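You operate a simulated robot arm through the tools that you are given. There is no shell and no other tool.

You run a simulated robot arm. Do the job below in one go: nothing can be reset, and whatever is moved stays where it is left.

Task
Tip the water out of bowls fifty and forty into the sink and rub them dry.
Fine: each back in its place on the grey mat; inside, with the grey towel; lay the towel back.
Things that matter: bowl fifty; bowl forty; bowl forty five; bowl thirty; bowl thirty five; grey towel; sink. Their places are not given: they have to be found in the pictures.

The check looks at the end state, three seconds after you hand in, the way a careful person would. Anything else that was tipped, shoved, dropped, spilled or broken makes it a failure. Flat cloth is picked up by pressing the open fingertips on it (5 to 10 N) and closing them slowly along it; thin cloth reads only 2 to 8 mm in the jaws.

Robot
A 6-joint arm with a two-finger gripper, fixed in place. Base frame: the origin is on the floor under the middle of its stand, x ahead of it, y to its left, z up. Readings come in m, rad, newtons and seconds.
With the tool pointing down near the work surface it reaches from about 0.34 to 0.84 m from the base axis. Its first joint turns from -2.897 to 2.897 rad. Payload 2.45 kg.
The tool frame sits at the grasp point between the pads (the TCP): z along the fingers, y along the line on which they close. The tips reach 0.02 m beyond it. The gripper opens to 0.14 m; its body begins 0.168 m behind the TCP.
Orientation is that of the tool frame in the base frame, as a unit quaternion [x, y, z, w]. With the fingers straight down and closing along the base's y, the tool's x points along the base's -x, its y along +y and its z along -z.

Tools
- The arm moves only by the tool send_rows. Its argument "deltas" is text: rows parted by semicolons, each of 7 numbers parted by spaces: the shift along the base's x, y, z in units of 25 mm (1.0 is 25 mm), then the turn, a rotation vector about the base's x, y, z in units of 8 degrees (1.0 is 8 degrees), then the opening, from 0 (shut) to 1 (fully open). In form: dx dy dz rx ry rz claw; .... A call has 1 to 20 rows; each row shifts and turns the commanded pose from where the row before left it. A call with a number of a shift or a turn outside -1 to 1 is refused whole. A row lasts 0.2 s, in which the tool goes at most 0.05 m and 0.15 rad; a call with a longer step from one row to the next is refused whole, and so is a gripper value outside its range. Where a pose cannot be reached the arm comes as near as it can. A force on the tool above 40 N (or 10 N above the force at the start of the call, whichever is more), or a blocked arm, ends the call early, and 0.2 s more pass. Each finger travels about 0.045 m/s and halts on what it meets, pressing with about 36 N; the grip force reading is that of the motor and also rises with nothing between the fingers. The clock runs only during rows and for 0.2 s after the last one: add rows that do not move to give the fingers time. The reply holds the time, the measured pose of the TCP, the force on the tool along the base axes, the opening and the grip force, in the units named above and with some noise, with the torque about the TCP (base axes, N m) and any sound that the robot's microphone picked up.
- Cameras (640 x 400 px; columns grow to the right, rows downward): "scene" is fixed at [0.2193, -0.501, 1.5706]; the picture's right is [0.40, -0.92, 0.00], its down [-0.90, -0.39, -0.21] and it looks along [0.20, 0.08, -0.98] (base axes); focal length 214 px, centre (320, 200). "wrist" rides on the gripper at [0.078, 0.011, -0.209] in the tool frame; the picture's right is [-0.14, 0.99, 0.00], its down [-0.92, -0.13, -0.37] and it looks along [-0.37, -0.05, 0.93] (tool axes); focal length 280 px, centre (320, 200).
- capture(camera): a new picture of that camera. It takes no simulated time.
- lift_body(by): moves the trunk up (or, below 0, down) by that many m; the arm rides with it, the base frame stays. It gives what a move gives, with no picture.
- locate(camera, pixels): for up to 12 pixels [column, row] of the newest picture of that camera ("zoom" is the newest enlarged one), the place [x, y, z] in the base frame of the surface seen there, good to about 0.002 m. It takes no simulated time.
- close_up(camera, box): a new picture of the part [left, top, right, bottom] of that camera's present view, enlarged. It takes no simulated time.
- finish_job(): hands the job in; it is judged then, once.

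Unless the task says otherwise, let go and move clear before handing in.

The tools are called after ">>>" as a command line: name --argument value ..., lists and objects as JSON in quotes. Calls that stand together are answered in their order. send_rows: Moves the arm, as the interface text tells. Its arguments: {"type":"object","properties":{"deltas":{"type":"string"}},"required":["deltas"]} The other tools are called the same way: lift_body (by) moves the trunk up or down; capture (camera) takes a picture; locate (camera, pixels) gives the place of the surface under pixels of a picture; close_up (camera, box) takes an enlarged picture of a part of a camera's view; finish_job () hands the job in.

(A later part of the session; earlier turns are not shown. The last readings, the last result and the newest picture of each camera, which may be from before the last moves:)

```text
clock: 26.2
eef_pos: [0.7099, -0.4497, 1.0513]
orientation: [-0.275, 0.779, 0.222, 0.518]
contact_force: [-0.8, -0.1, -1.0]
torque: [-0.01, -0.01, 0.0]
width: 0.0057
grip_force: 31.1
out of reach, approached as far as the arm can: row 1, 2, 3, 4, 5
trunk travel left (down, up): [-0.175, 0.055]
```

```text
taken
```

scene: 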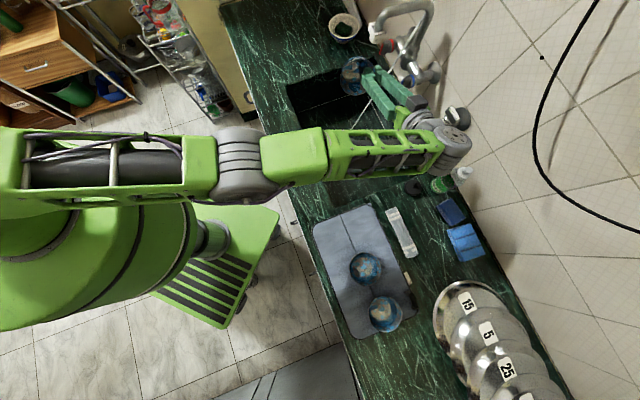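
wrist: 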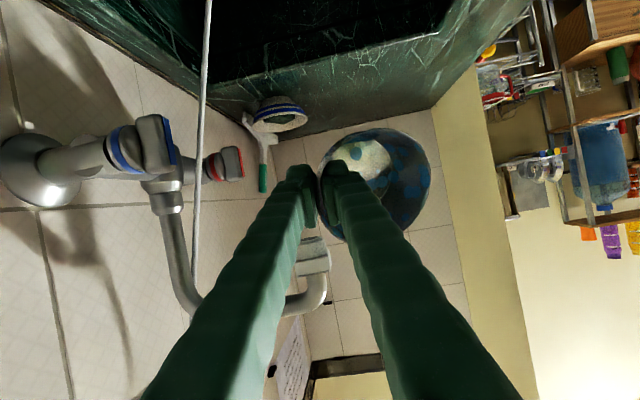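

Still flagged; I need to understand the arm's posture. I'll measure points on the arm in the scene picture (elbow (240,165), forearm (300,155), hub (450,145)).

>>> locate --camera "scene" --pixels '[[30, 165], [100, 150], [190, 165], [240, 160], [295, 158], [340, 155], [390, 155], [435, 150], [455, 140], [420, 118], [385, 95], [353, 78]]'

>>> close_up --camera "scene" --box '[280, 0, 500, 200]'

```text
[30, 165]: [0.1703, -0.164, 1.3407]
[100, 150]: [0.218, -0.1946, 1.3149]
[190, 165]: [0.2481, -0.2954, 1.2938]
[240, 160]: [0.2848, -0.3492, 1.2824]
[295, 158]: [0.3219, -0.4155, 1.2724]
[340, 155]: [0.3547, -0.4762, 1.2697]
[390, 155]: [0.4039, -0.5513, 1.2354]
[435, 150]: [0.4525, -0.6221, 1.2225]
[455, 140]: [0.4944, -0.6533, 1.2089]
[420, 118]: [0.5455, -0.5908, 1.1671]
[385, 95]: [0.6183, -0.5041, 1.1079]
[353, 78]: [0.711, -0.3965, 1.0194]
```

```text
2.00 times, centred on (390, 100) of scene
```

zoom: 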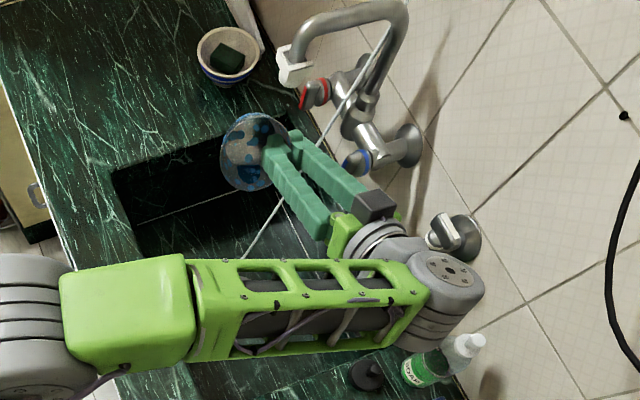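

The forearm is almost straight (fully stretched), so the solver is stuck near that limit. I'll hold a moment to see whether it converges toward the commanded pose.

>>> send_rows --deltas "0 0 0 0 0 0 0;0 0 0 0 0 0 0;0 0 0 0 0 0 0;0 0 0 0 0 0 0"

```text
clock: 27.2
eef_pos: [0.7115, -0.4492, 1.0492]
orientation: [-0.275, 0.779, 0.223, 0.517]
contact_force: [-0.2, 0.2, -0.2]
torque: [-0.03, -0.01, 0.02]
width: 0.006
grip_force: 31.0
trunk travel left (down, up): [-0.175, 0.055]
```

Held still without flags, so the command restarts from the reached pose. I'll pull the hand back toward the robot 5 cm (bowl still over the sink) to unbend the stretched arm, then swing azimuth outward.

>>> send_rows --deltas "-0.52 0.42 0 0 0 0 0;-0.52 0.42 0 0 0 0 0;-0.52 0.42 0 0 0 0 0;0 0 0 0 0 -0.6 0;0 0 0 0 0 -0.6 0;0 0 0 0 0 -0.6 0;0 0 0 0 0 -0.6 0;0 0 0 0 0 0 0"

>>> capture --camera "scene"

```text
clock: 29.0
eef_pos: [0.7023, -0.4668, 1.0357]
orientation: [-0.193, 0.803, 0.168, 0.538]
contact_force: [-0.7, 0.7, -1.9]
torque: [0.0, -0.13, -0.04]
width: 0.0061
grip_force: 30.8
out of reach, approached as far as the arm can: row 1, 2, 3, 4, 5, 6
trunk travel left (down, up): [-0.175, 0.055]
```

```text
taken
```

scene: 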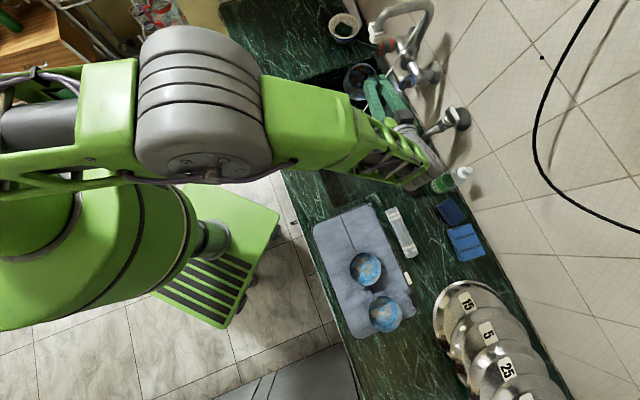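

The elbow has bent now and the last rows were accepted; bowl is at ~69°, still over the sink. I'll tip further (axis perpendicular to the tool) while raising slightly.

>>> send_rows --deltas "0 0 0.33 0.41 -0.686 0 0;0 0 0.33 0.41 -0.686 0 0;0 0 0.33 0.41 -0.686 0 0;0 0 0.33 0.41 -0.686 0 0;0 0 0 0 0 0 0"

>>> capture --camera "scene"

>>> capture --camera "wrist"

```text
clock: 30.2
eef_pos: [0.7007, -0.4655, 1.071]
orientation: [-0.16, 0.661, 0.219, 0.7]
contact_force: [-0.4, 0.3, -1.0]
torque: [-0.01, 0.04, 0.0]
width: 0.0063
grip_force: 30.6
trunk travel left (down, up): [-0.175, 0.055]
```

```text
taken
```

scene: 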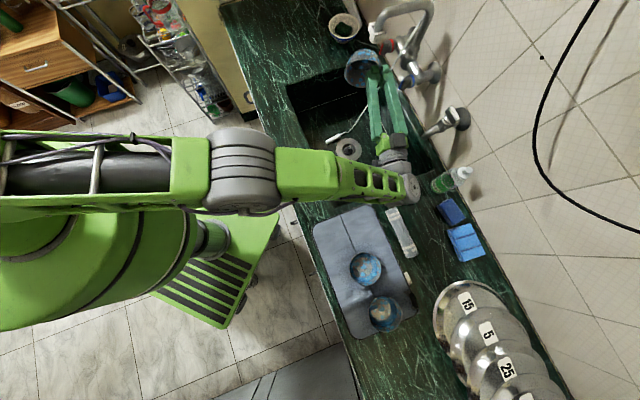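

```text
taken
```

wrist: 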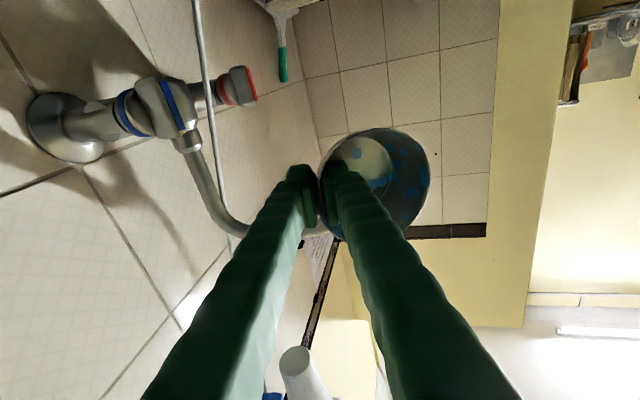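

The bowl is at ~94° now. It looks near the faucet spout (375,45), so I'll zoom and measure clearances before going further.

>>> close_up --camera "scene" --box '[325, 0, 455, 110]'

>>> locate --camera "scene" --pixels '[[375, 40], [385, 15], [410, 5], [400, 75], [410, 65], [388, 46], [362, 66], [378, 80], [350, 80], [395, 140], [410, 185], [385, 62]]'

```text
3.64 times, centred on (390, 55) of scene
```

zoom: 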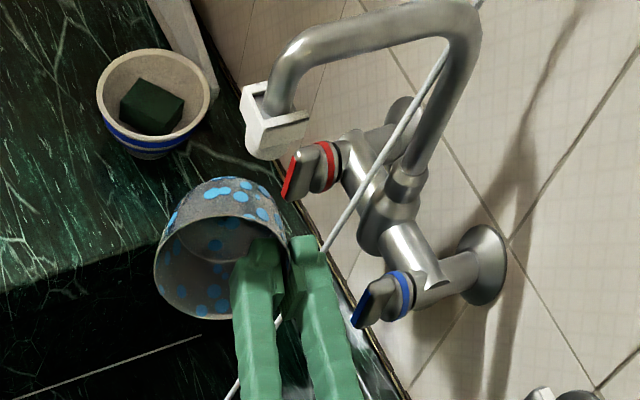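

```text
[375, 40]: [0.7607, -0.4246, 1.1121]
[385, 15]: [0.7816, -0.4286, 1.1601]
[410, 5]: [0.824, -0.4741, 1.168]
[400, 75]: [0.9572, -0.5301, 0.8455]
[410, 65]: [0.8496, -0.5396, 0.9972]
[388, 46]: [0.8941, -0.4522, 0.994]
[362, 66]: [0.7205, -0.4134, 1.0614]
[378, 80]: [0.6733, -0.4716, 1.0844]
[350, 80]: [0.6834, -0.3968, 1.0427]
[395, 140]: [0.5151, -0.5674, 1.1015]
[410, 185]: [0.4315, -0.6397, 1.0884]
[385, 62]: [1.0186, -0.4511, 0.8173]
```

The spout tip is at about (0.76,-0.42,1.11), only ~4 cm from the bowl's base, so I must back off. I'll measure the leaning rod too before moving.

>>> locate --camera "zoom" --pixels '[[400, 132], [440, 62], [352, 205], [265, 332], [270, 130], [255, 110], [230, 190], [275, 225], [200, 195], [290, 250], [320, 250], [232, 392]]'

```text
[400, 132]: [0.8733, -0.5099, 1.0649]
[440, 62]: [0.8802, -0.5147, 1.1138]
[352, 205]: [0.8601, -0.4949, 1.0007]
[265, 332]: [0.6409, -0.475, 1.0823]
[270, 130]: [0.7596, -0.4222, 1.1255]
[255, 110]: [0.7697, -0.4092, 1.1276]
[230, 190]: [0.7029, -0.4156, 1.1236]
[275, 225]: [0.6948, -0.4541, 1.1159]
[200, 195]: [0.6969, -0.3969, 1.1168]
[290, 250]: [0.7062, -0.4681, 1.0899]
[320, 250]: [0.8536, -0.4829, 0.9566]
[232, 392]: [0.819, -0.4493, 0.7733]
```

The rod is 15 cm away but the spout is close; I'll shift 6 cm away from the faucet toward the mat side of the sink, then tip a further ~20°.

>>> send_rows --deltas "-0.3 -0.18 0 0 0 0 0;-0.5 -0.3 0 0 0 0 0;-0.5 -0.3 0 0 0 0 0;-0.5 -0.3 0 0 0 0 0;-0.4 -0.24 0 0 0 0 0;0 0 0 0.41 -0.686 0 0;0 0 0 0.41 -0.686 0 0;0 0 0 0.41 -0.686 0 0;0 0 0 0 0 0 0;0 0 0 0 0 0 0;0 0 0 0 0 0 0"

>>> capture --camera "scene"

>>> close_up --camera "scene" --box '[310, 20, 440, 130]'

```text
clock: 32.6
eef_pos: [0.632, -0.4721, 1.0902]
orientation: [-0.129, 0.533, 0.25, 0.798]
contact_force: [0.6, -0.7, -0.1]
torque: [-0.01, 0.0, 0.0]
width: 0.0061
grip_force: 30.7
out of reach, approached as far as the arm can: row 6, 7, 8
trunk travel left (down, up): [-0.175, 0.055]
```

```text
taken
```

scene: 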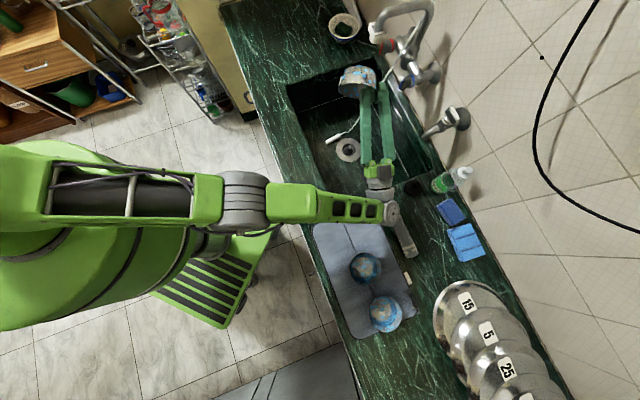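

```text
3.64 times, centred on (375, 75) of scene
```

zoom: 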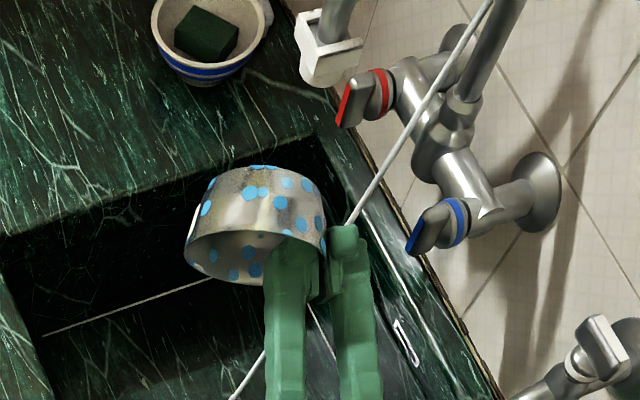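

Bowl 40 is at ~113°, opening facing down, and empties into the sink. I'll let it drip a second, then turn it back upright along the same path.

>>> send_rows --deltas "0 0 0 0 0 0 0;0 0 0 0 0 0 0;0 0 0 0 0 0 0;0 0 0 0 0 0 0;0 0 0 0 0 0 0;0 0 0 0 0 0 0;0 0 0 -0.489 0.814 0 0;0 0 0 -0.489 0.814 0 0;0 0 0 -0.489 0.814 0 0;0 0 0 -0.489 0.814 0 0;0 0 0 -0.489 0.814 0 0;0 0 0 -0.489 0.814 0 0;0 0 0 -0.489 0.814 0 0"

>>> capture --camera "scene"

```text
clock: 35.4
eef_pos: [0.6328, -0.4717, 1.0882]
orientation: [-0.203, 0.841, 0.149, 0.479]
contact_force: [0.0, -0.5, -0.3]
torque: [-0.07, 0.01, -0.03]
width: 0.0059
grip_force: 31.1
trunk travel left (down, up): [-0.175, 0.055]
```

```text
taken
```

scene: 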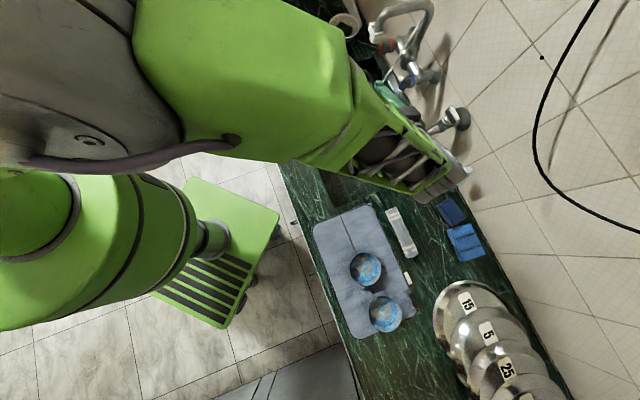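

Turning back goes smoothly (60° left). I'll finish uprighting while drifting toward the mat.

>>> send_rows --deltas "-0.3 -0.1 0 -0.484 0.805 0 0;-0.3 -0.1 0 -0.484 0.805 0 0;-0.3 -0.1 0 -0.484 0.805 0 0;-0.3 -0.1 0 -0.484 0.805 0 0;-0.3 -0.1 0 -0.484 0.805 0 0;-0.3 -0.1 0 -0.484 0.805 0 0;-0.3 -0.1 0 -0.484 0.805 0 0;-0.3 -0.1 0 -0.484 0.805 0 0;0 0 0 0 0 0 0"

>>> capture --camera "wrist"

>>> close_up --camera "wrist" --box '[300, 110, 450, 260]'

```text
clock: 37.4
eef_pos: [0.5729, -0.4918, 1.0888]
orientation: [-0.235, 0.972, -0.001, 0.001]
contact_force: [-0.6, 0.5, -1.1]
torque: [-0.05, 0.01, 0.0]
width: 0.0059
grip_force: 30.9
trunk travel left (down, up): [-0.175, 0.055]
```

```text
taken
```

wrist: 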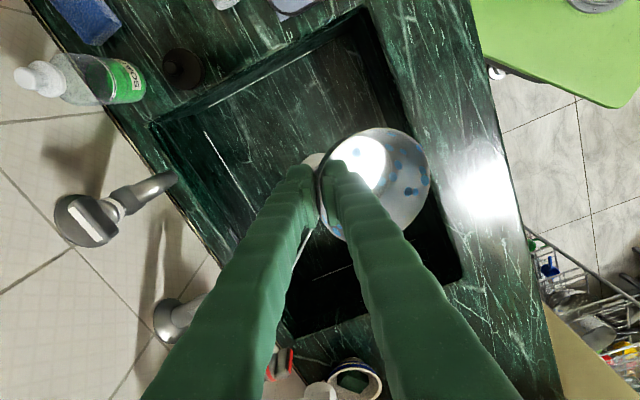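

```text
2.67 times, centred on (375, 185) of wrist
```

zoom: 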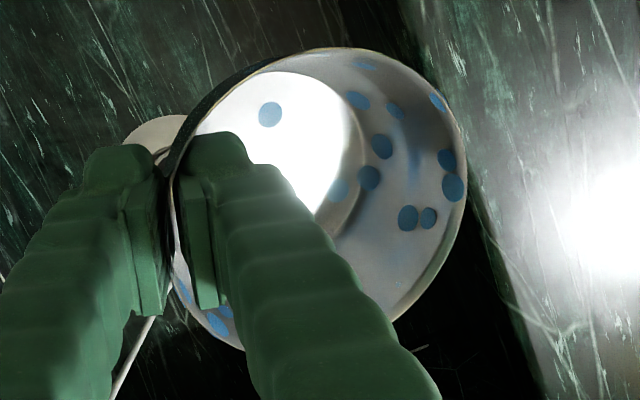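

Bowl 40's inside shows no waterline any more, so it is empty. I'll carry it back over its place, restoring the 12° tool tilt so that the bowl is level.

>>> send_rows --deltas "-0.36 -0.158 -0.2 0.0946 0.0504 0 0;-0.72 -0.3166 -0.4 0.0946 0.0504 0 0;-0.72 -0.3166 -0.4 0.0946 0.0504 0 0;-0.72 -0.3166 -0.4 0.0946 0.0504 0 0;-0.72 -0.3166 -0.4 0.0946 0.0504 0 0;-0.72 -0.3166 -0.4 0.0946 0.0504 0 0;-0.72 -0.3166 -0.4 0.0946 0.0504 0 0;-0.72 -0.3166 -0.4 0.0946 0.0504 0 0;-0.72 -0.3166 -0.4 0.0946 0.0504 0 0;-0.72 -0.3166 -0.4 0.0946 0.0504 0 0;-0.72 -0.3166 -0.4 0.0946 0.0504 0 0;-0.72 -0.3166 -0.4 0.0946 0.0504 0 0;-0.72 -0.3166 -0.4 0.0946 0.0504 0 0;-0.72 -0.3166 -0.4 0.0946 0.0504 0 0;-0.36 -0.158 -0.2 0 0 0 0;0 0 0 0 0 0 0"

>>> capture --camera "wrist"

>>> capture --camera "scene"

```text
clock: 40.8
eef_pos: [0.3198, -0.603, 0.9487]
orientation: [-0.234, 0.967, 0.101, -0.023]
contact_force: [-0.2, -0.3, -0.1]
torque: [0.01, -0.01, -0.06]
width: 0.0059
grip_force: 31.1
trunk travel left (down, up): [-0.175, 0.055]
```

```text
taken
```

wrist: 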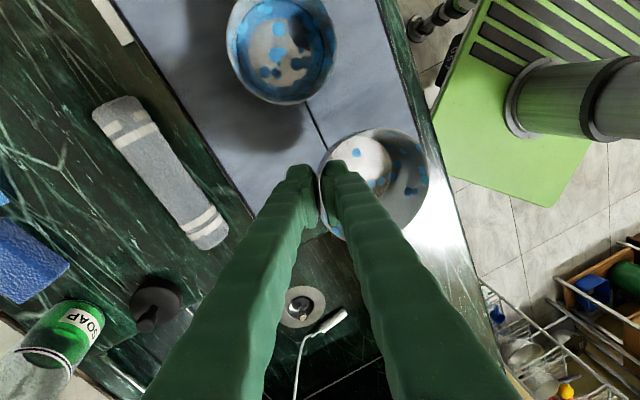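

```text
taken
```

scene: 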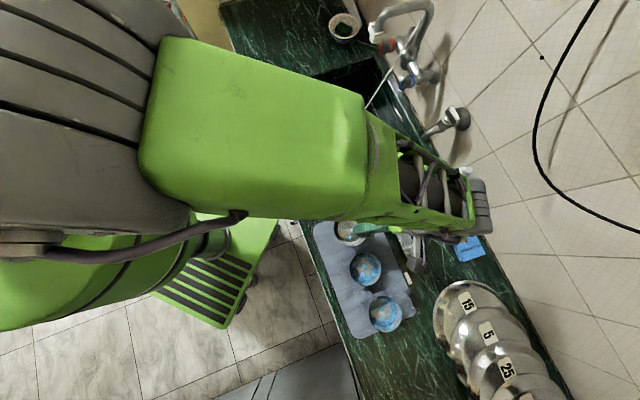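

Bowl 40 is above its old place. I'll lower it, the last centimetre slowly, watching the force.

>>> send_rows --deltas "0 0 -0.6 0 0 0 0;0 0 -0.8 0 0 0 0;0 0 -0.8 0 0 0 0;0 0 -0.6 0 0 0 0;0 0 -0.3 0 0 0 0;0 0 -0.15 0 0 0 0;0 0 -0.1 0 0 0 0;0 0 0 0 0 0 0"

>>> close_up --camera "wrist" --box '[240, 90, 460, 260]'

```text
clock: 42.6
eef_pos: [0.3211, -0.6046, 0.867]
orientation: [-0.233, 0.967, 0.102, -0.023]
contact_force: [0.1, -0.3, -0.2]
torque: [-0.03, 0.01, 0.0]
width: 0.0063
grip_force: 30.4
trunk travel left (down, up): [-0.175, 0.055]
```

```text
2.35 times, centred on (350, 175) of wrist
```

zoom: 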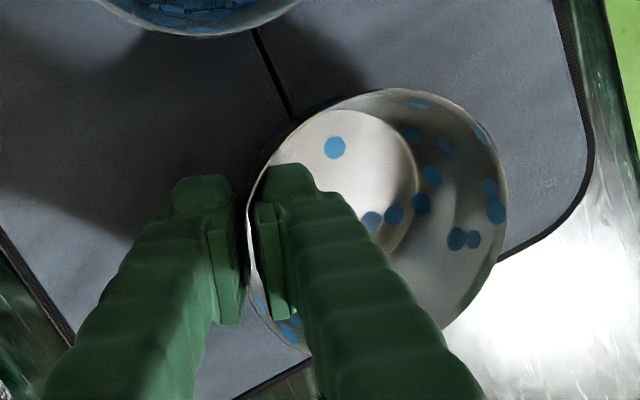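

About 7 mm to go. I'll continue down in small steps and read the force.

>>> send_rows --deltas "0 0 -0.12 0 0 0 0;0 0 -0.08 0 0 0 0;0 0 0 0 0 0 0"

```text
clock: 43.4
eef_pos: [0.322, -0.6029, 0.8618]
orientation: [-0.234, 0.967, 0.1, -0.023]
contact_force: [3.0, -3.2, 9.2]
torque: [0.19, -0.27, -0.14]
width: 0.0059
grip_force: 30.8
trunk travel left (down, up): [-0.175, 0.055]
```

Contact (9 N) at z≈0.862. I'll ease up about 1 mm and open the jaws.

>>> send_rows --deltas "0 0 0.04 0 0 0 0;0 0 0 0 0 0 0.05;0 0 0 0 0 0 0.12;0 0 0 0 0 0 0.2;0 0 0 0 0 0 0.28;0 0 0 0 0 0 0.34;0 0 0 0 0 0 0.34"

>>> close_up --camera "wrist" --box '[240, 90, 460, 260]'

```text
clock: 45.0
eef_pos: [0.3208, -0.6029, 0.8629]
orientation: [-0.234, 0.967, 0.101, -0.024]
contact_force: [1.3, -0.4, -0.2]
torque: [-0.01, 0.0, 0.0]
width: 0.0475
grip_force: 0.0
trunk travel left (down, up): [-0.175, 0.055]
```

```text
2.35 times, centred on (350, 175) of wrist
```

zoom: 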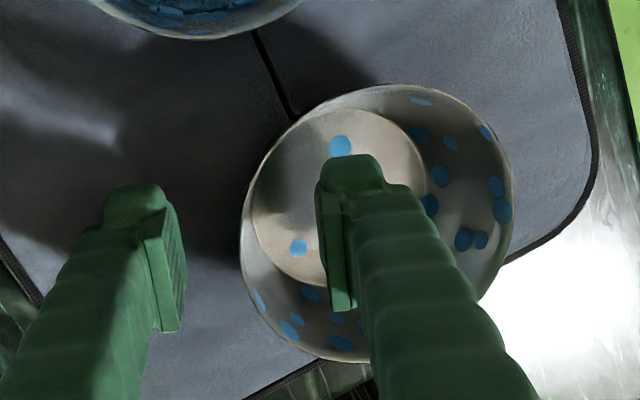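

Bowl 40 stands released on the mat. I'll lift clear, then move above bowl 50's far rim with the same tool orientation.

>>> send_rows --deltas "0 0 0.5 0 0 0 0.34;0 0 0.8 0 0 0 0.36;0 0 0.8 0 0 0 0.36;0 0 0.8 0 0 0 0.36;0 0 0.7 0 0 0 0.36;-0.57 -0.617 0 0 0 0 0.36;-0.57 -0.617 0 0 0 0 0.36;-0.57 -0.617 0 0 0 0 0.36;-0.57 -0.617 0 0 0 0 0.36;-0.57 -0.617 0 0 0 0 0.36;-0.57 -0.617 0 0 0 0 0.36;0 0 0 0 0 0 0.36"

>>> capture --camera "wrist"

>>> capture --camera "scene"

```text
clock: 47.6
eef_pos: [0.2315, -0.6953, 0.9528]
orientation: [-0.234, 0.967, 0.101, -0.024]
contact_force: [0.2, -0.5, -0.3]
torque: [-0.01, 0.0, 0.01]
width: 0.0506
grip_force: 0.1
trunk travel left (down, up): [-0.175, 0.055]
```

```text
taken
```

wrist: 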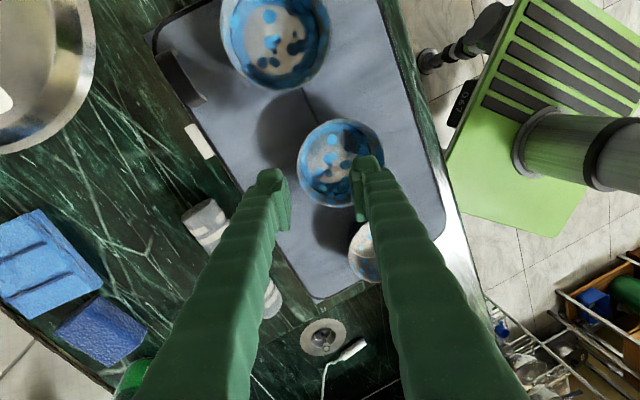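

```text
taken
```

scene: 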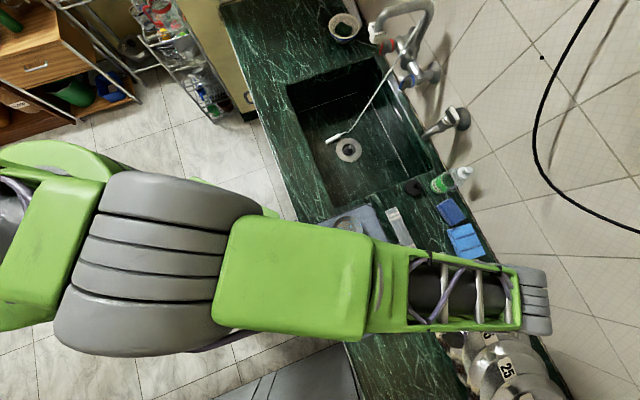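

Bowl 50 sits relative to the fingers just as bowl 40 did before its grasp. I'll descend to just above the rim and check.

>>> send_rows --deltas "0.04 0 -0.8 0 0 0 0.36;0.04 0 -0.8 0 0 0 0.36;0 0 -0.8 0 0 0 0.36;0 0 -0.2 0 0 0 0.36;0 0 0 0 0 0 0.36"

>>> close_up --camera "wrist" --box '[240, 120, 420, 240]'

```text
clock: 48.8
eef_pos: [0.2344, -0.6954, 0.8871]
orientation: [-0.234, 0.967, 0.101, -0.024]
contact_force: [-0.3, -1.0, 0.6]
torque: [0.01, -0.01, 0.02]
width: 0.0502
grip_force: 0.2
trunk travel left (down, up): [-0.175, 0.055]
```

```text
3.33 times, centred on (330, 180) of wrist
```

zoom: 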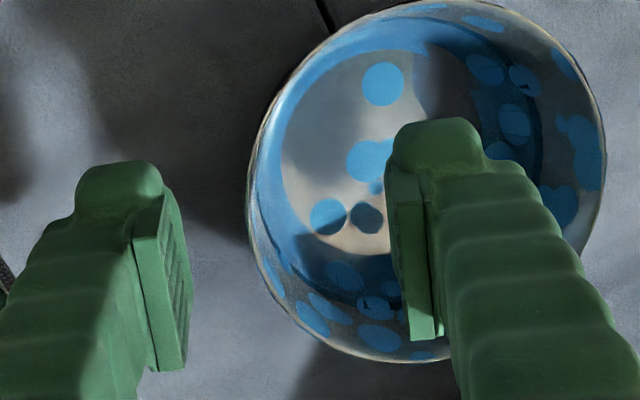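

Rim edge lies between the pads (zoom (252,190)). I'll lower to z≈0.859, close gradually and lift a little.

>>> send_rows --deltas "0 0 -0.38 0 0 0 0.36;0 0 -0.38 0 0 0 0.36;0 0 -0.35 0 0 0 0.36;0 0 0 0 0 0 0.28;0 0 0 0 0 0 0.2;0 0 0 0 0 0 0.14;0 0 0 0 0 0 0.08;0 0 0 0 0 0 0.02;0 0 0 0 0 0 0;0 0 0 0 0 0 0;0 0 0 0 0 0 0"

>>> close_up --camera "wrist" --box '[240, 120, 420, 240]'

```text
clock: 51.2
eef_pos: [0.2358, -0.6948, 0.8592]
orientation: [-0.234, 0.967, 0.101, -0.024]
contact_force: [-1.0, 0.5, -0.6]
torque: [0.02, 0.01, 0.02]
width: 0.0059
grip_force: 31.3
trunk travel left (down, up): [-0.175, 0.055]
```

```text
3.33 times, centred on (330, 180) of wrist
```

zoom: 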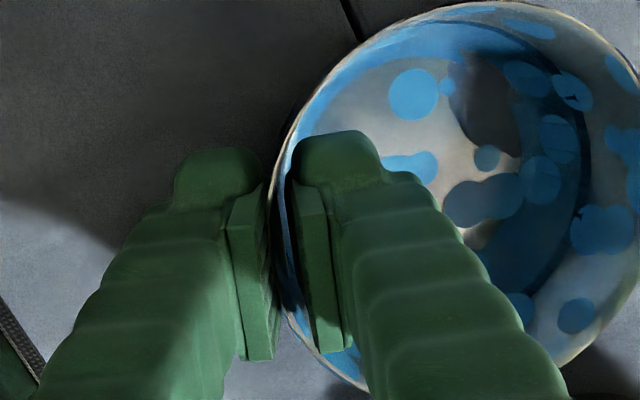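

Bowl 50 is held (5.9 mm). I'll lift it 10 cm gently first.

>>> send_rows --deltas "0 0 0.2 0 0 0 0;0 0 0.4 0 0 0 0;0 0 0.6 0 0 0 0;0 0 0.8 0 0 0 0;0 0 0.8 0 0 0 0;0 0 0.7 0 0 0 0;0 0 0.4 0 0 0 0;0 0 0.1 0 0 0 0"

>>> capture --camera "wrist"

```text
clock: 53.0
eef_pos: [0.2366, -0.697, 0.9593]
orientation: [-0.235, 0.966, 0.101, -0.024]
contact_force: [0.1, -0.9, -1.5]
torque: [-0.05, -0.05, 0.02]
width: 0.0063
grip_force: 31.1
trunk travel left (down, up): [-0.175, 0.055]
```

```text
taken
```

wrist: 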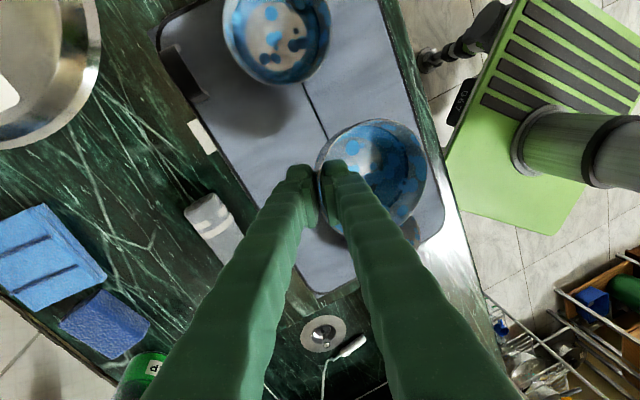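

Bowl 50 is level and full in the hand. I'll carry it smoothly to over the sink at (0.57,-0.49,1.09), keeping orientation.

>>> send_rows --deltas "0.3 0.18 0.115 0 0 0 0;0.6 0.36 0.231 0 0 0 0;0.8 0.48 0.308 0 0 0 0;0.8 0.48 0.308 0 0 0 0;0.8 0.48 0.308 0 0 0 0;0.8 0.48 0.308 0 0 0 0;0.8 0.48 0.308 0 0 0 0;0.8 0.48 0.308 0 0 0 0;0.8 0.48 0.308 0 0 0 0;0.8 0.48 0.308 0 0 0 0;0.8 0.48 0.308 0 0 0 0;0.8 0.48 0.308 0 0 0 0;0.8 0.48 0.308 0 0 0 0;0.8 0.48 0.308 0 0 0 0;0.8 0.48 0.308 0 0 0 0;0.8 0.48 0.308 0 0 0 0;0.8 0.48 0.308 0 0 0 0;0.4 0.24 0.154 0 0 0 0;0.2 0.12 0.08 0 0 0 0;0 0 0 0 0 0 0"

>>> capture --camera "wrist"

>>> capture --camera "scene"

```text
clock: 57.2
eef_pos: [0.5759, -0.4937, 1.0854]
orientation: [-0.234, 0.967, 0.101, -0.024]
contact_force: [0.8, -0.9, -1.5]
torque: [-0.05, 0.01, -0.02]
width: 0.0061
grip_force: 30.7
trunk travel left (down, up): [-0.175, 0.055]
```

```text
taken
```

wrist: 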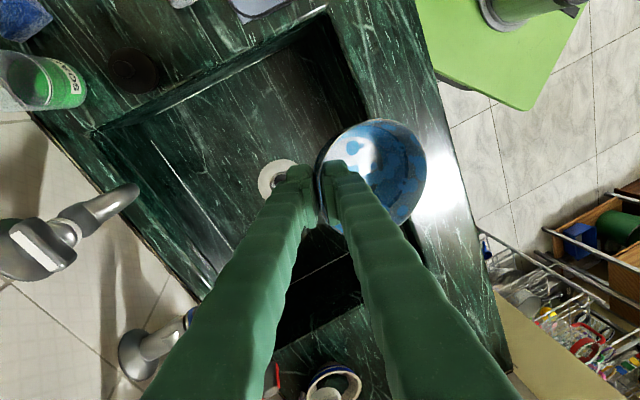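

```text
taken
```

scene: 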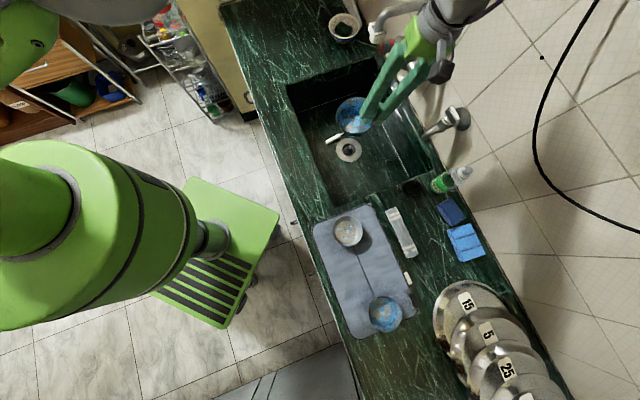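

Bowl 50 is level over the sink at (0.576,-0.494). I'll shift it ~7 cm further from the mat-side wall and then tip slowly sideways to about 56°.

>>> send_rows --deltas "0.64 0.34 -0.3 -0.331 -0.176 0 0;0.64 0.34 -0.3 -0.331 -0.176 0 0;0.64 0.34 -0.3 -0.331 -0.176 0 0;0.64 0.34 -0.3 -0.331 -0.176 0 0;0 0 0 0.24 -0.4385 0 0;0 0 0 0.24 -0.4385 0 0;0 0 0 0.24 -0.4385 0 0;0 0 0 0.24 -0.4385 0 0;0 0 0 0.24 -0.4385 0 0;0 0 0 0.24 -0.4385 0 0;0 0 0 0.24 -0.4385 0 0;0 0 0 0.24 -0.4385 0 0;0 0 0 0.24 -0.4385 0 0;0 0 0 0.24 -0.4385 0 0;0 0 0 0.24 -0.4385 0 0;0 0 0 0.24 -0.4385 0 0;0 0 0 0.24 -0.4385 0 0;0 0 0 0.24 -0.4385 0 0"

>>> capture --camera "scene"

>>> capture --camera "wrist"

```text
clock: 61.0
eef_pos: [0.639, -0.4596, 1.0585]
orientation: [-0.206, 0.857, 0.121, 0.456]
contact_force: [0.8, -0.6, -1.4]
torque: [-0.02, -0.01, 0.02]
width: 0.0059
grip_force: 31.1
trunk travel left (down, up): [-0.175, 0.055]
```

```text
taken
```

scene: 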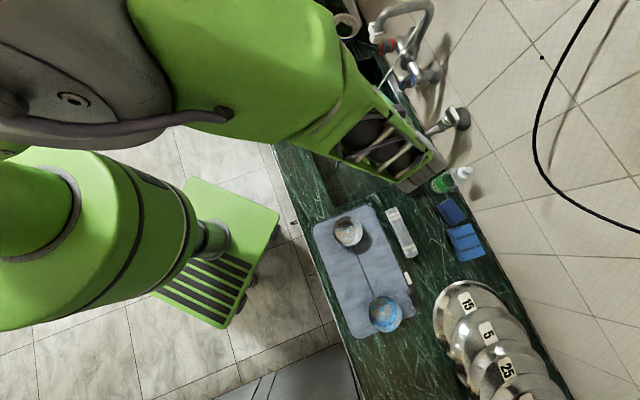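

```text
taken
```

wrist: 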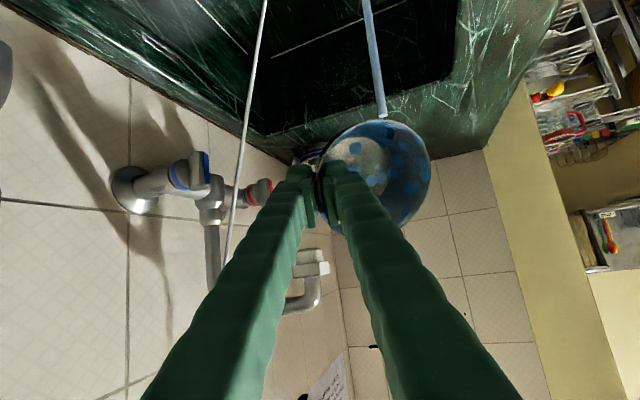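

A blue stream of water leaves the bowl into the sink (wrist (375,60)). I'll keep tipping slowly.

>>> send_rows --deltas "0 0 0 0 0 0 0;0 0 0 0.24 -0.4385 0 0;0 0 0 0.24 -0.4385 0 0;0 0 0 0.24 -0.4385 0 0;0 0 0 0.24 -0.4385 0 0;0 0 0 0.24 -0.4385 0 0;0 0 0 0.24 -0.4385 0 0;0 0 0 0.24 -0.4385 0 0;0 0 0 0.24 -0.4385 0 0;0 0 0 0 0 0 0"

>>> capture --camera "scene"

>>> capture --camera "wrist"

```text
clock: 63.2
eef_pos: [0.637, -0.4588, 1.0595]
orientation: [-0.168, 0.697, 0.18, 0.673]
contact_force: [-0.4, 0.6, -0.9]
torque: [-0.03, -0.01, 0.0]
width: 0.006
grip_force: 31.2
trunk travel left (down, up): [-0.175, 0.055]
```

```text
taken
```

scene: 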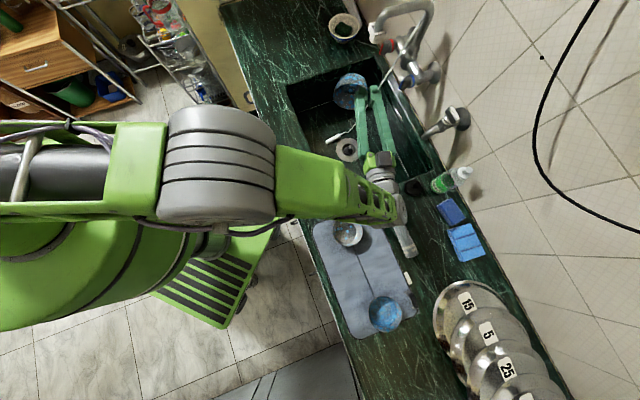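

```text
taken
```

wrist: 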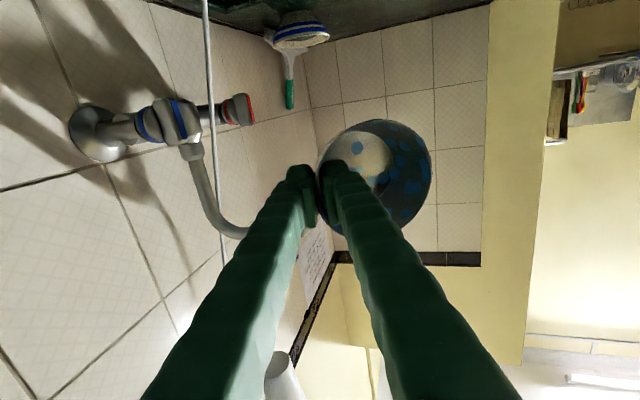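

Bowl 50 is at ~88°. I'll tip ~24° further with a small rise, then hold to drip.

>>> send_rows --deltas "-0.1 0.1 0.3 0.36 -0.658 0 0;-0.1 0.1 0.3 0.36 -0.658 0 0;-0.1 0.1 0.3 0.36 -0.658 0 0;-0.1 0.1 0.3 0.36 -0.658 0 0;0 0 0 0 0 0 0;0 0 0 0 0 0 0;0 0 0 0 0 0 0;0 0 0 0 0 0 0;0 0 0 0 0 0 0;0 0 0 0 0 0 0"

>>> capture --camera "scene"

>>> close_up --camera "scene" --box '[310, 40, 440, 260]'

```text
clock: 65.4
eef_pos: [0.6291, -0.449, 1.089]
orientation: [-0.131, 0.541, 0.216, 0.802]
contact_force: [0.1, -0.4, -0.9]
torque: [-0.03, 0.01, -0.04]
width: 0.0061
grip_force: 30.9
trunk travel left (down, up): [-0.175, 0.055]
```

```text
taken
```

scene: 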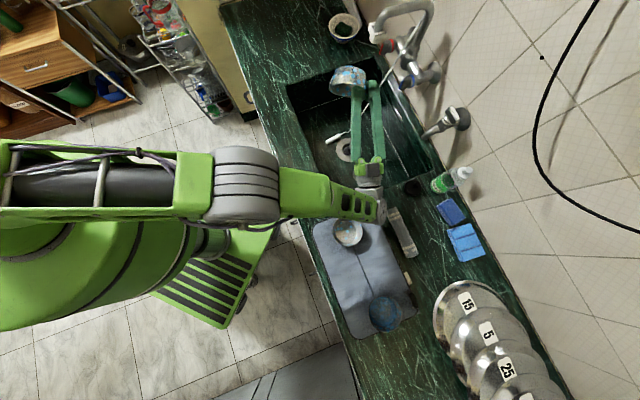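

```text
1.82 times, centred on (375, 150) of scene
```

zoom: 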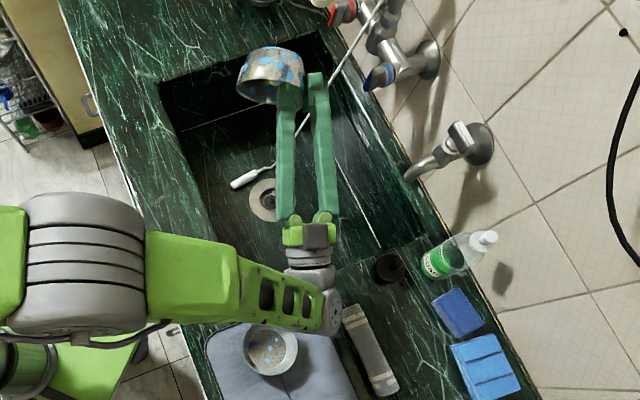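

Bowl 50 is emptied (112°). I'll turn it back upright along the same path, drifting toward the mat.

>>> send_rows --deltas "0 0 0 -0.45 0.822 0 0;0 0 0 -0.45 0.822 0 0;0 0 0 -0.45 0.822 0 0;0 0 0 -0.45 0.822 0 0;0 0 0 -0.45 0.822 0 0;0 0 0 -0.45 0.822 0 0;0 0 0 -0.45 0.822 0 0;-0.3 -0.1 0 -0.45 0.822 0 0;-0.3 -0.1 0 -0.45 0.822 0 0;-0.3 -0.1 0 -0.45 0.822 0 0;-0.3 -0.1 0 -0.45 0.822 0 0;-0.3 -0.1 0 -0.45 0.822 0 0;-0.3 -0.1 0 -0.45 0.822 0 0;-0.3 -0.1 0 -0.45 0.822 0 0;-0.3 -0.1 0 -0.45 0.822 0 0;0 0 0 0 0 0 0"

>>> close_up --camera "wrist" --box '[300, 110, 450, 260]'

```text
clock: 68.8
eef_pos: [0.5664, -0.4698, 1.0871]
orientation: [-0.235, 0.972, -0.001, -0.002]
contact_force: [-0.2, -0.3, -0.5]
torque: [-0.03, -0.03, 0.02]
width: 0.0063
grip_force: 30.9
trunk travel left (down, up): [-0.175, 0.055]
```

```text
2.67 times, centred on (375, 185) of wrist
```

zoom: 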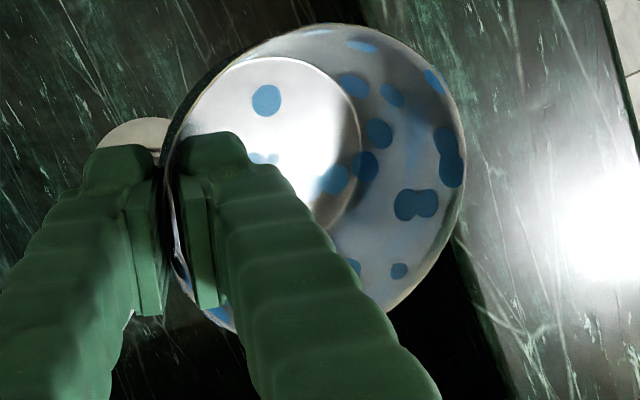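

Bowl 50 is empty. I'll carry it back above its place on the mat, restoring the tool tilt.

>>> send_rows --deltas "-0.349 -0.2375 -0.13 0.0742 0.038 0 0;-0.698 -0.475 -0.267 0.0742 0.038 0 0;-0.698 -0.475 -0.267 0.0742 0.038 0 0;-0.698 -0.475 -0.267 0.0742 0.038 0 0;-0.698 -0.475 -0.267 0.0742 0.038 0 0;-0.698 -0.475 -0.267 0.0742 0.038 0 0;-0.698 -0.475 -0.267 0.0742 0.038 0 0;-0.698 -0.475 -0.267 0.0742 0.038 0 0;-0.698 -0.475 -0.267 0.0742 0.038 0 0;-0.698 -0.475 -0.267 0.0742 0.038 0 0;-0.698 -0.475 -0.267 0.0742 0.038 0 0;-0.698 -0.475 -0.267 0.0742 0.038 0 0;-0.698 -0.475 -0.267 0.0742 0.038 0 0;-0.698 -0.475 -0.267 0.0742 0.038 0 0;-0.698 -0.475 -0.267 0.0742 0.038 0 0;-0.698 -0.475 -0.267 0.0742 0.038 0 0;-0.698 -0.475 -0.267 0.0742 0.038 0 0;-0.698 -0.475 -0.267 0.0742 0.038 0 0;-0.698 -0.475 -0.267 0 0 0 0;-0.349 -0.2375 -0.13 0 0 0 0"

>>> capture --camera "wrist"

```text
clock: 73.0
eef_pos: [0.236, -0.695, 0.9637]
orientation: [-0.234, 0.967, 0.1, -0.025]
contact_force: [0.7, -0.8, -0.3]
torque: [-0.01, -0.04, -0.01]
width: 0.0059
grip_force: 31.2
trunk travel left (down, up): [-0.175, 0.055]
```

```text
taken
```

wrist: 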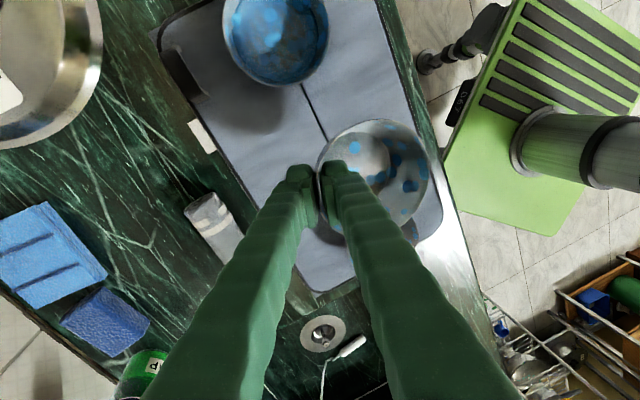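

Bowl 50 is above its place. Lowering, with small final steps.

>>> send_rows --deltas "0 0 -0.6 0 0 0 0;0 0 -0.8 0 0 0 0;0 0 -0.8 0 0 0 0;0 0 -0.8 0 0 0 0;0 0 -0.5 0 0 0 0;0 0 -0.25 0 0 0 0;0 0 -0.12 0 0 0 0;0 0 -0.1 0 0 0 0;0 0 0 0 0 0 0"

```text
clock: 75.0
eef_pos: [0.2377, -0.6957, 0.8632]
orientation: [-0.234, 0.967, 0.1, -0.026]
contact_force: [-0.6, 0.6, -0.7]
torque: [0.03, -0.03, 0.05]
width: 0.006
grip_force: 30.8
trunk travel left (down, up): [-0.175, 0.055]
```

>>> send_rows --deltas "0 0 -0.06 0 0 0 0;0 0 -0.05 0 0 0 0;0 0 0 0 0 0 0"

```text
clock: 75.8
eef_pos: [0.2386, -0.6943, 0.861]
orientation: [-0.234, 0.967, 0.099, -0.026]
contact_force: [1.2, -0.3, 0.1]
torque: [0.03, -0.03, 0.0]
width: 0.0058
grip_force: 30.5
trunk travel left (down, up): [-0.175, 0.055]
```

No contact force yet at z≈0.861 (previous sentence of readings: 0.1 N). I'll go down another ~1–2 mm in tiny steps.

>>> send_rows --deltas "0 0 -0.04 0 0 0 0;0 0 -0.04 0 0 0 0;0 0 0 0 0 0 0"

```text
clock: 76.6
eef_pos: [0.2386, -0.6965, 0.8595]
orientation: [-0.234, 0.967, 0.097, -0.026]
contact_force: [2.6, -1.3, 16.6]
torque: [0.1, -0.06, -0.05]
width: 0.0058
grip_force: 30.6
trunk travel left (down, up): [-0.175, 0.055]
```

Contact now (16.6 N). I'll ease up ~1.5 mm, open the jaws and look.

>>> send_rows --deltas "0 0 0.06 0 0 0 0;0 0 0 0 0 0 0;0 0 0 0 0 0 0.05;0 0 0 0 0 0 0.12;0 0 0 0 0 0 0.2;0 0 0 0 0 0 0.28;0 0 0 0 0 0 0.34;0 0 0 0 0 0 0.34"

>>> close_up --camera "wrist" --box '[240, 90, 460, 260]'

```text
clock: 78.4
eef_pos: [0.2386, -0.6947, 0.8599]
orientation: [-0.234, 0.967, 0.099, -0.026]
contact_force: [-0.1, 1.1, 0.4]
torque: [-0.02, 0.0, 0.02]
width: 0.0478
grip_force: 0.0
trunk travel left (down, up): [-0.175, 0.055]
```

```text
2.35 times, centred on (350, 175) of wrist
```

zoom: 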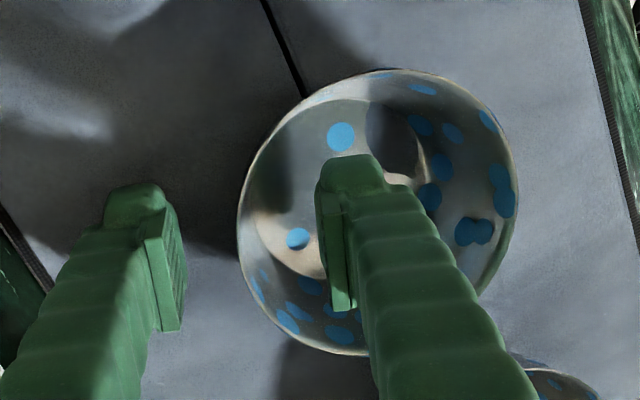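

Bowl 50 is released on the mat. I'll rise and look down at the mat and towel.

>>> send_rows --deltas "0 0 0.5 0 0 0 0.34;0 0 0.8 0 0 0 0.36;0 0 0.8 0 0 0 0.36;0 0 0.8 0 0 0 0.36;0 0 0.9 0 0 0 0.5;0.4 0.3 0.9 -0.3 -0.155 0 0.6;0.4 0.3 0.9 -0.3 -0.155 0 0.6;0.4 0.3 0.9 -0.3 -0.155 0 0.6;0.4 0.3 0.9 -0.3 -0.155 0 0.6;0 0 0.9 -0.135 -0.07 0 0.6;0 0 0.6 0 0 0 0.6;0 0 0 0 0 0 0.6"

>>> capture --camera "wrist"

>>> close_up --camera "wrist" --box '[220, 20, 400, 190]'

```text
clock: 81.0
eef_pos: [0.2805, -0.6651, 1.0821]
orientation: [-0.235, 0.972, -0.002, -0.001]
contact_force: [-0.4, 0.2, 0.2]
torque: [0.03, 0.02, -0.01]
width: 0.084
grip_force: 0.1
trunk travel left (down, up): [-0.175, 0.055]
```

```text
taken
```

wrist: 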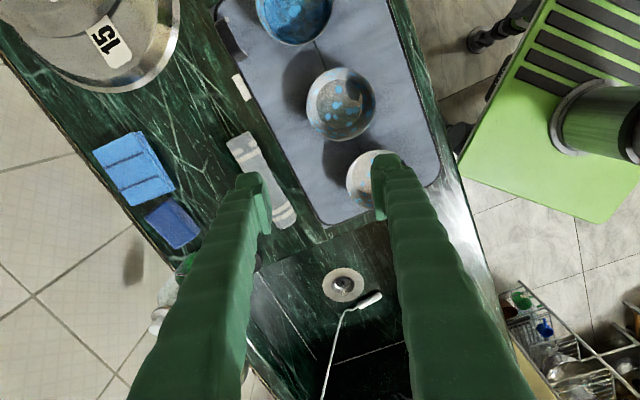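

```text
2.35 times, centred on (310, 105) of wrist
```

zoom: 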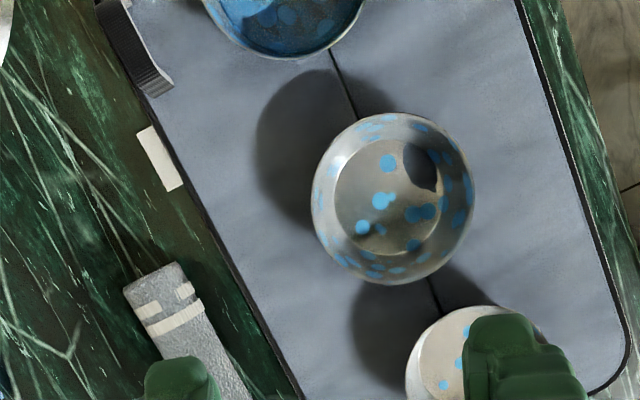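

Bowl 50 stands on the mat seam much as before. I'll measure its rim and the towel.

>>> locate --camera "zoom" --pixels '[[314, 195], [472, 195], [393, 116], [385, 281], [390, 190], [125, 290], [180, 265], [170, 290], [200, 350], [165, 340], [230, 380], [150, 290]]'

>>> close_up --camera "wrist" --box '[210, 120, 310, 240]'

```text
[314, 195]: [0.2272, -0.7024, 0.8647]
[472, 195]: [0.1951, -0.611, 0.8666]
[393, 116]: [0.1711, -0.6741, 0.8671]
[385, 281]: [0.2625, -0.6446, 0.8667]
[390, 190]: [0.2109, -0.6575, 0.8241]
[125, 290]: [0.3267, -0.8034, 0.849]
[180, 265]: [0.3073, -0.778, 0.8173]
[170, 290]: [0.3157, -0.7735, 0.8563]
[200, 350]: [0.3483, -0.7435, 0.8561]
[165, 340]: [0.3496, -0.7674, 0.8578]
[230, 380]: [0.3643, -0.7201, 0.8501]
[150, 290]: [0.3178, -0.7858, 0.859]
```

```text
3.33 times, centred on (260, 180) of wrist
```

zoom: 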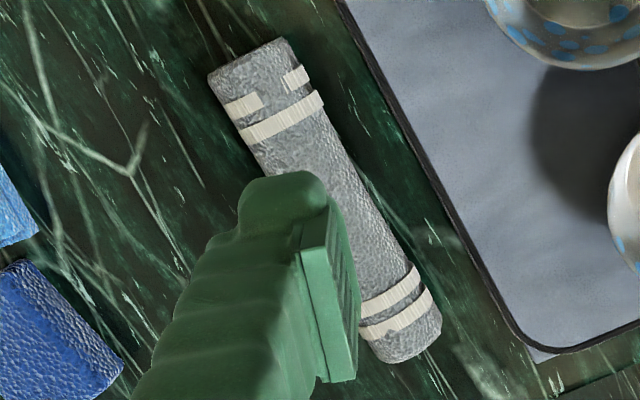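

Bowl 50 is back within ~2 mm of its old place. The towel roll runs from about (0.31,-0.79) to (0.43,-0.68), centre line v≈0.786; I'll go above its sink-side end with the jaws across it.

>>> send_rows --deltas "0.651 -0.1575 -0.66 0 0 0.2625 0.5;0.651 -0.1575 -0.66 0 0 0.2625 0.43;0.651 -0.1575 -0.66 0 0 0.2625 0.43;0.651 -0.1575 -0.66 0 0 0.2625 0.43;0.651 -0.1575 -0.66 0 0 0.2625 0.43;0.651 -0.1575 -0.66 0 0 0.2625 0.43;0.651 -0.1575 -0.66 0 0 0.2625 0.43;0.651 -0.1575 -0.66 0 0 0.2625 0.43;0 0 0 0 0 0 0.43"

>>> capture --camera "wrist"

>>> capture --camera "scene"

```text
clock: 83.0
eef_pos: [0.4076, -0.696, 0.9516]
orientation: [-0.376, 0.927, -0.002, -0.001]
contact_force: [1.0, 0.4, 0.3]
torque: [0.01, 0.02, -0.01]
width: 0.0602
grip_force: 0.0
trunk travel left (down, up): [-0.175, 0.055]
```

```text
taken
```

wrist: 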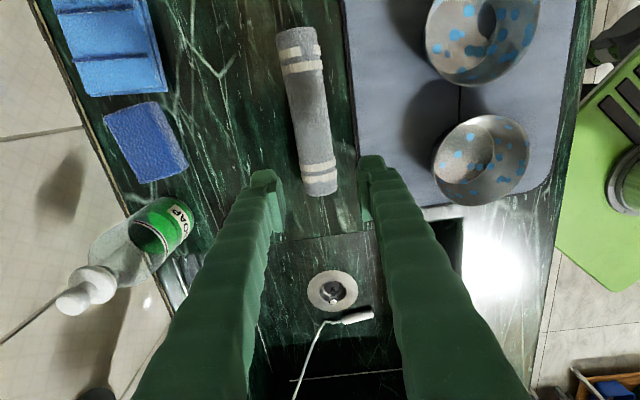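

```text
taken
```

scene: 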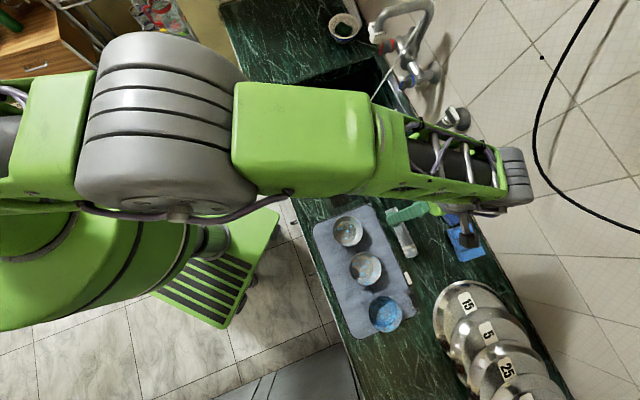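

The roll is well aligned with the tool's x axis. I'll zoom for exact towel edges.

>>> close_up --camera "wrist" --box '[250, 10, 390, 210]'

>>> locate --camera "wrist" --pixels '[[278, 40], [316, 40], [297, 32], [286, 100], [326, 100], [306, 100], [300, 185], [336, 180], [318, 190], [312, 150], [295, 150], [330, 150]]'

```text
2.00 times, centred on (320, 110) of wrist
```

zoom: 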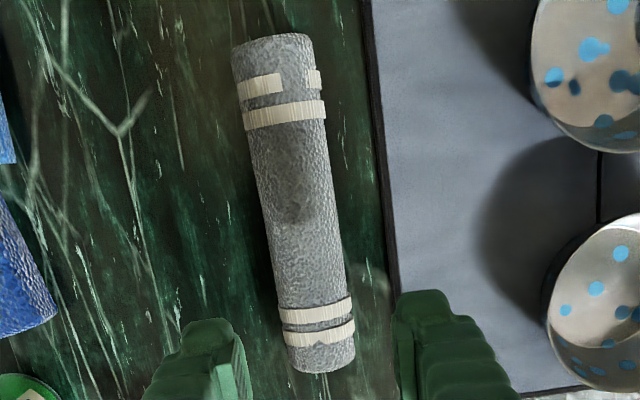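

```text
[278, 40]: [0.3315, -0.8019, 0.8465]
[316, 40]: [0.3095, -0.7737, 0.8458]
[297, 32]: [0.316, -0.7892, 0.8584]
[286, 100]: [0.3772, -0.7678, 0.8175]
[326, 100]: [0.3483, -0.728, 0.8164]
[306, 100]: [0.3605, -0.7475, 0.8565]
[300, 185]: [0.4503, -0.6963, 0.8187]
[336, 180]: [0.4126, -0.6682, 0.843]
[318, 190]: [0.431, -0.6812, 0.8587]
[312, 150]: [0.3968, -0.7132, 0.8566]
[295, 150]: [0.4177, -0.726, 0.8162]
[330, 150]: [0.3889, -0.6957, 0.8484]
```

The roll is a ~40 mm cylinder with its line at v≈0.788. I'll correct 4–5 mm outward and descend so that the tips are ~1 cm above the counter.

>>> send_rows --deltas "0.064 -0.066 -0.8 0 0 0 0.43;0.064 -0.066 -0.8 0 0 0 0.43;0 0 -0.8 0 0 0 0.43;0 0 -0.8 0 0 0 0.43;0 0 -0.6 0 0 0 0.43;0 0 -0.3 0 0 0 0.43;0 0 0 0 0 0 0.43"

>>> capture --camera "wrist"

```text
clock: 84.6
eef_pos: [0.4115, -0.6995, 0.848]
orientation: [-0.375, 0.927, -0.002, -0.001]
contact_force: [-0.4, 0.3, -0.5]
torque: [-0.02, -0.03, -0.01]
width: 0.0602
grip_force: 0.0
trunk travel left (down, up): [-0.175, 0.055]
```

```text
taken
```

wrist: 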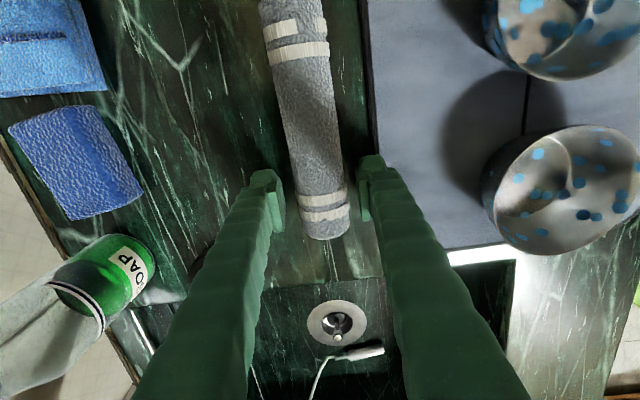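

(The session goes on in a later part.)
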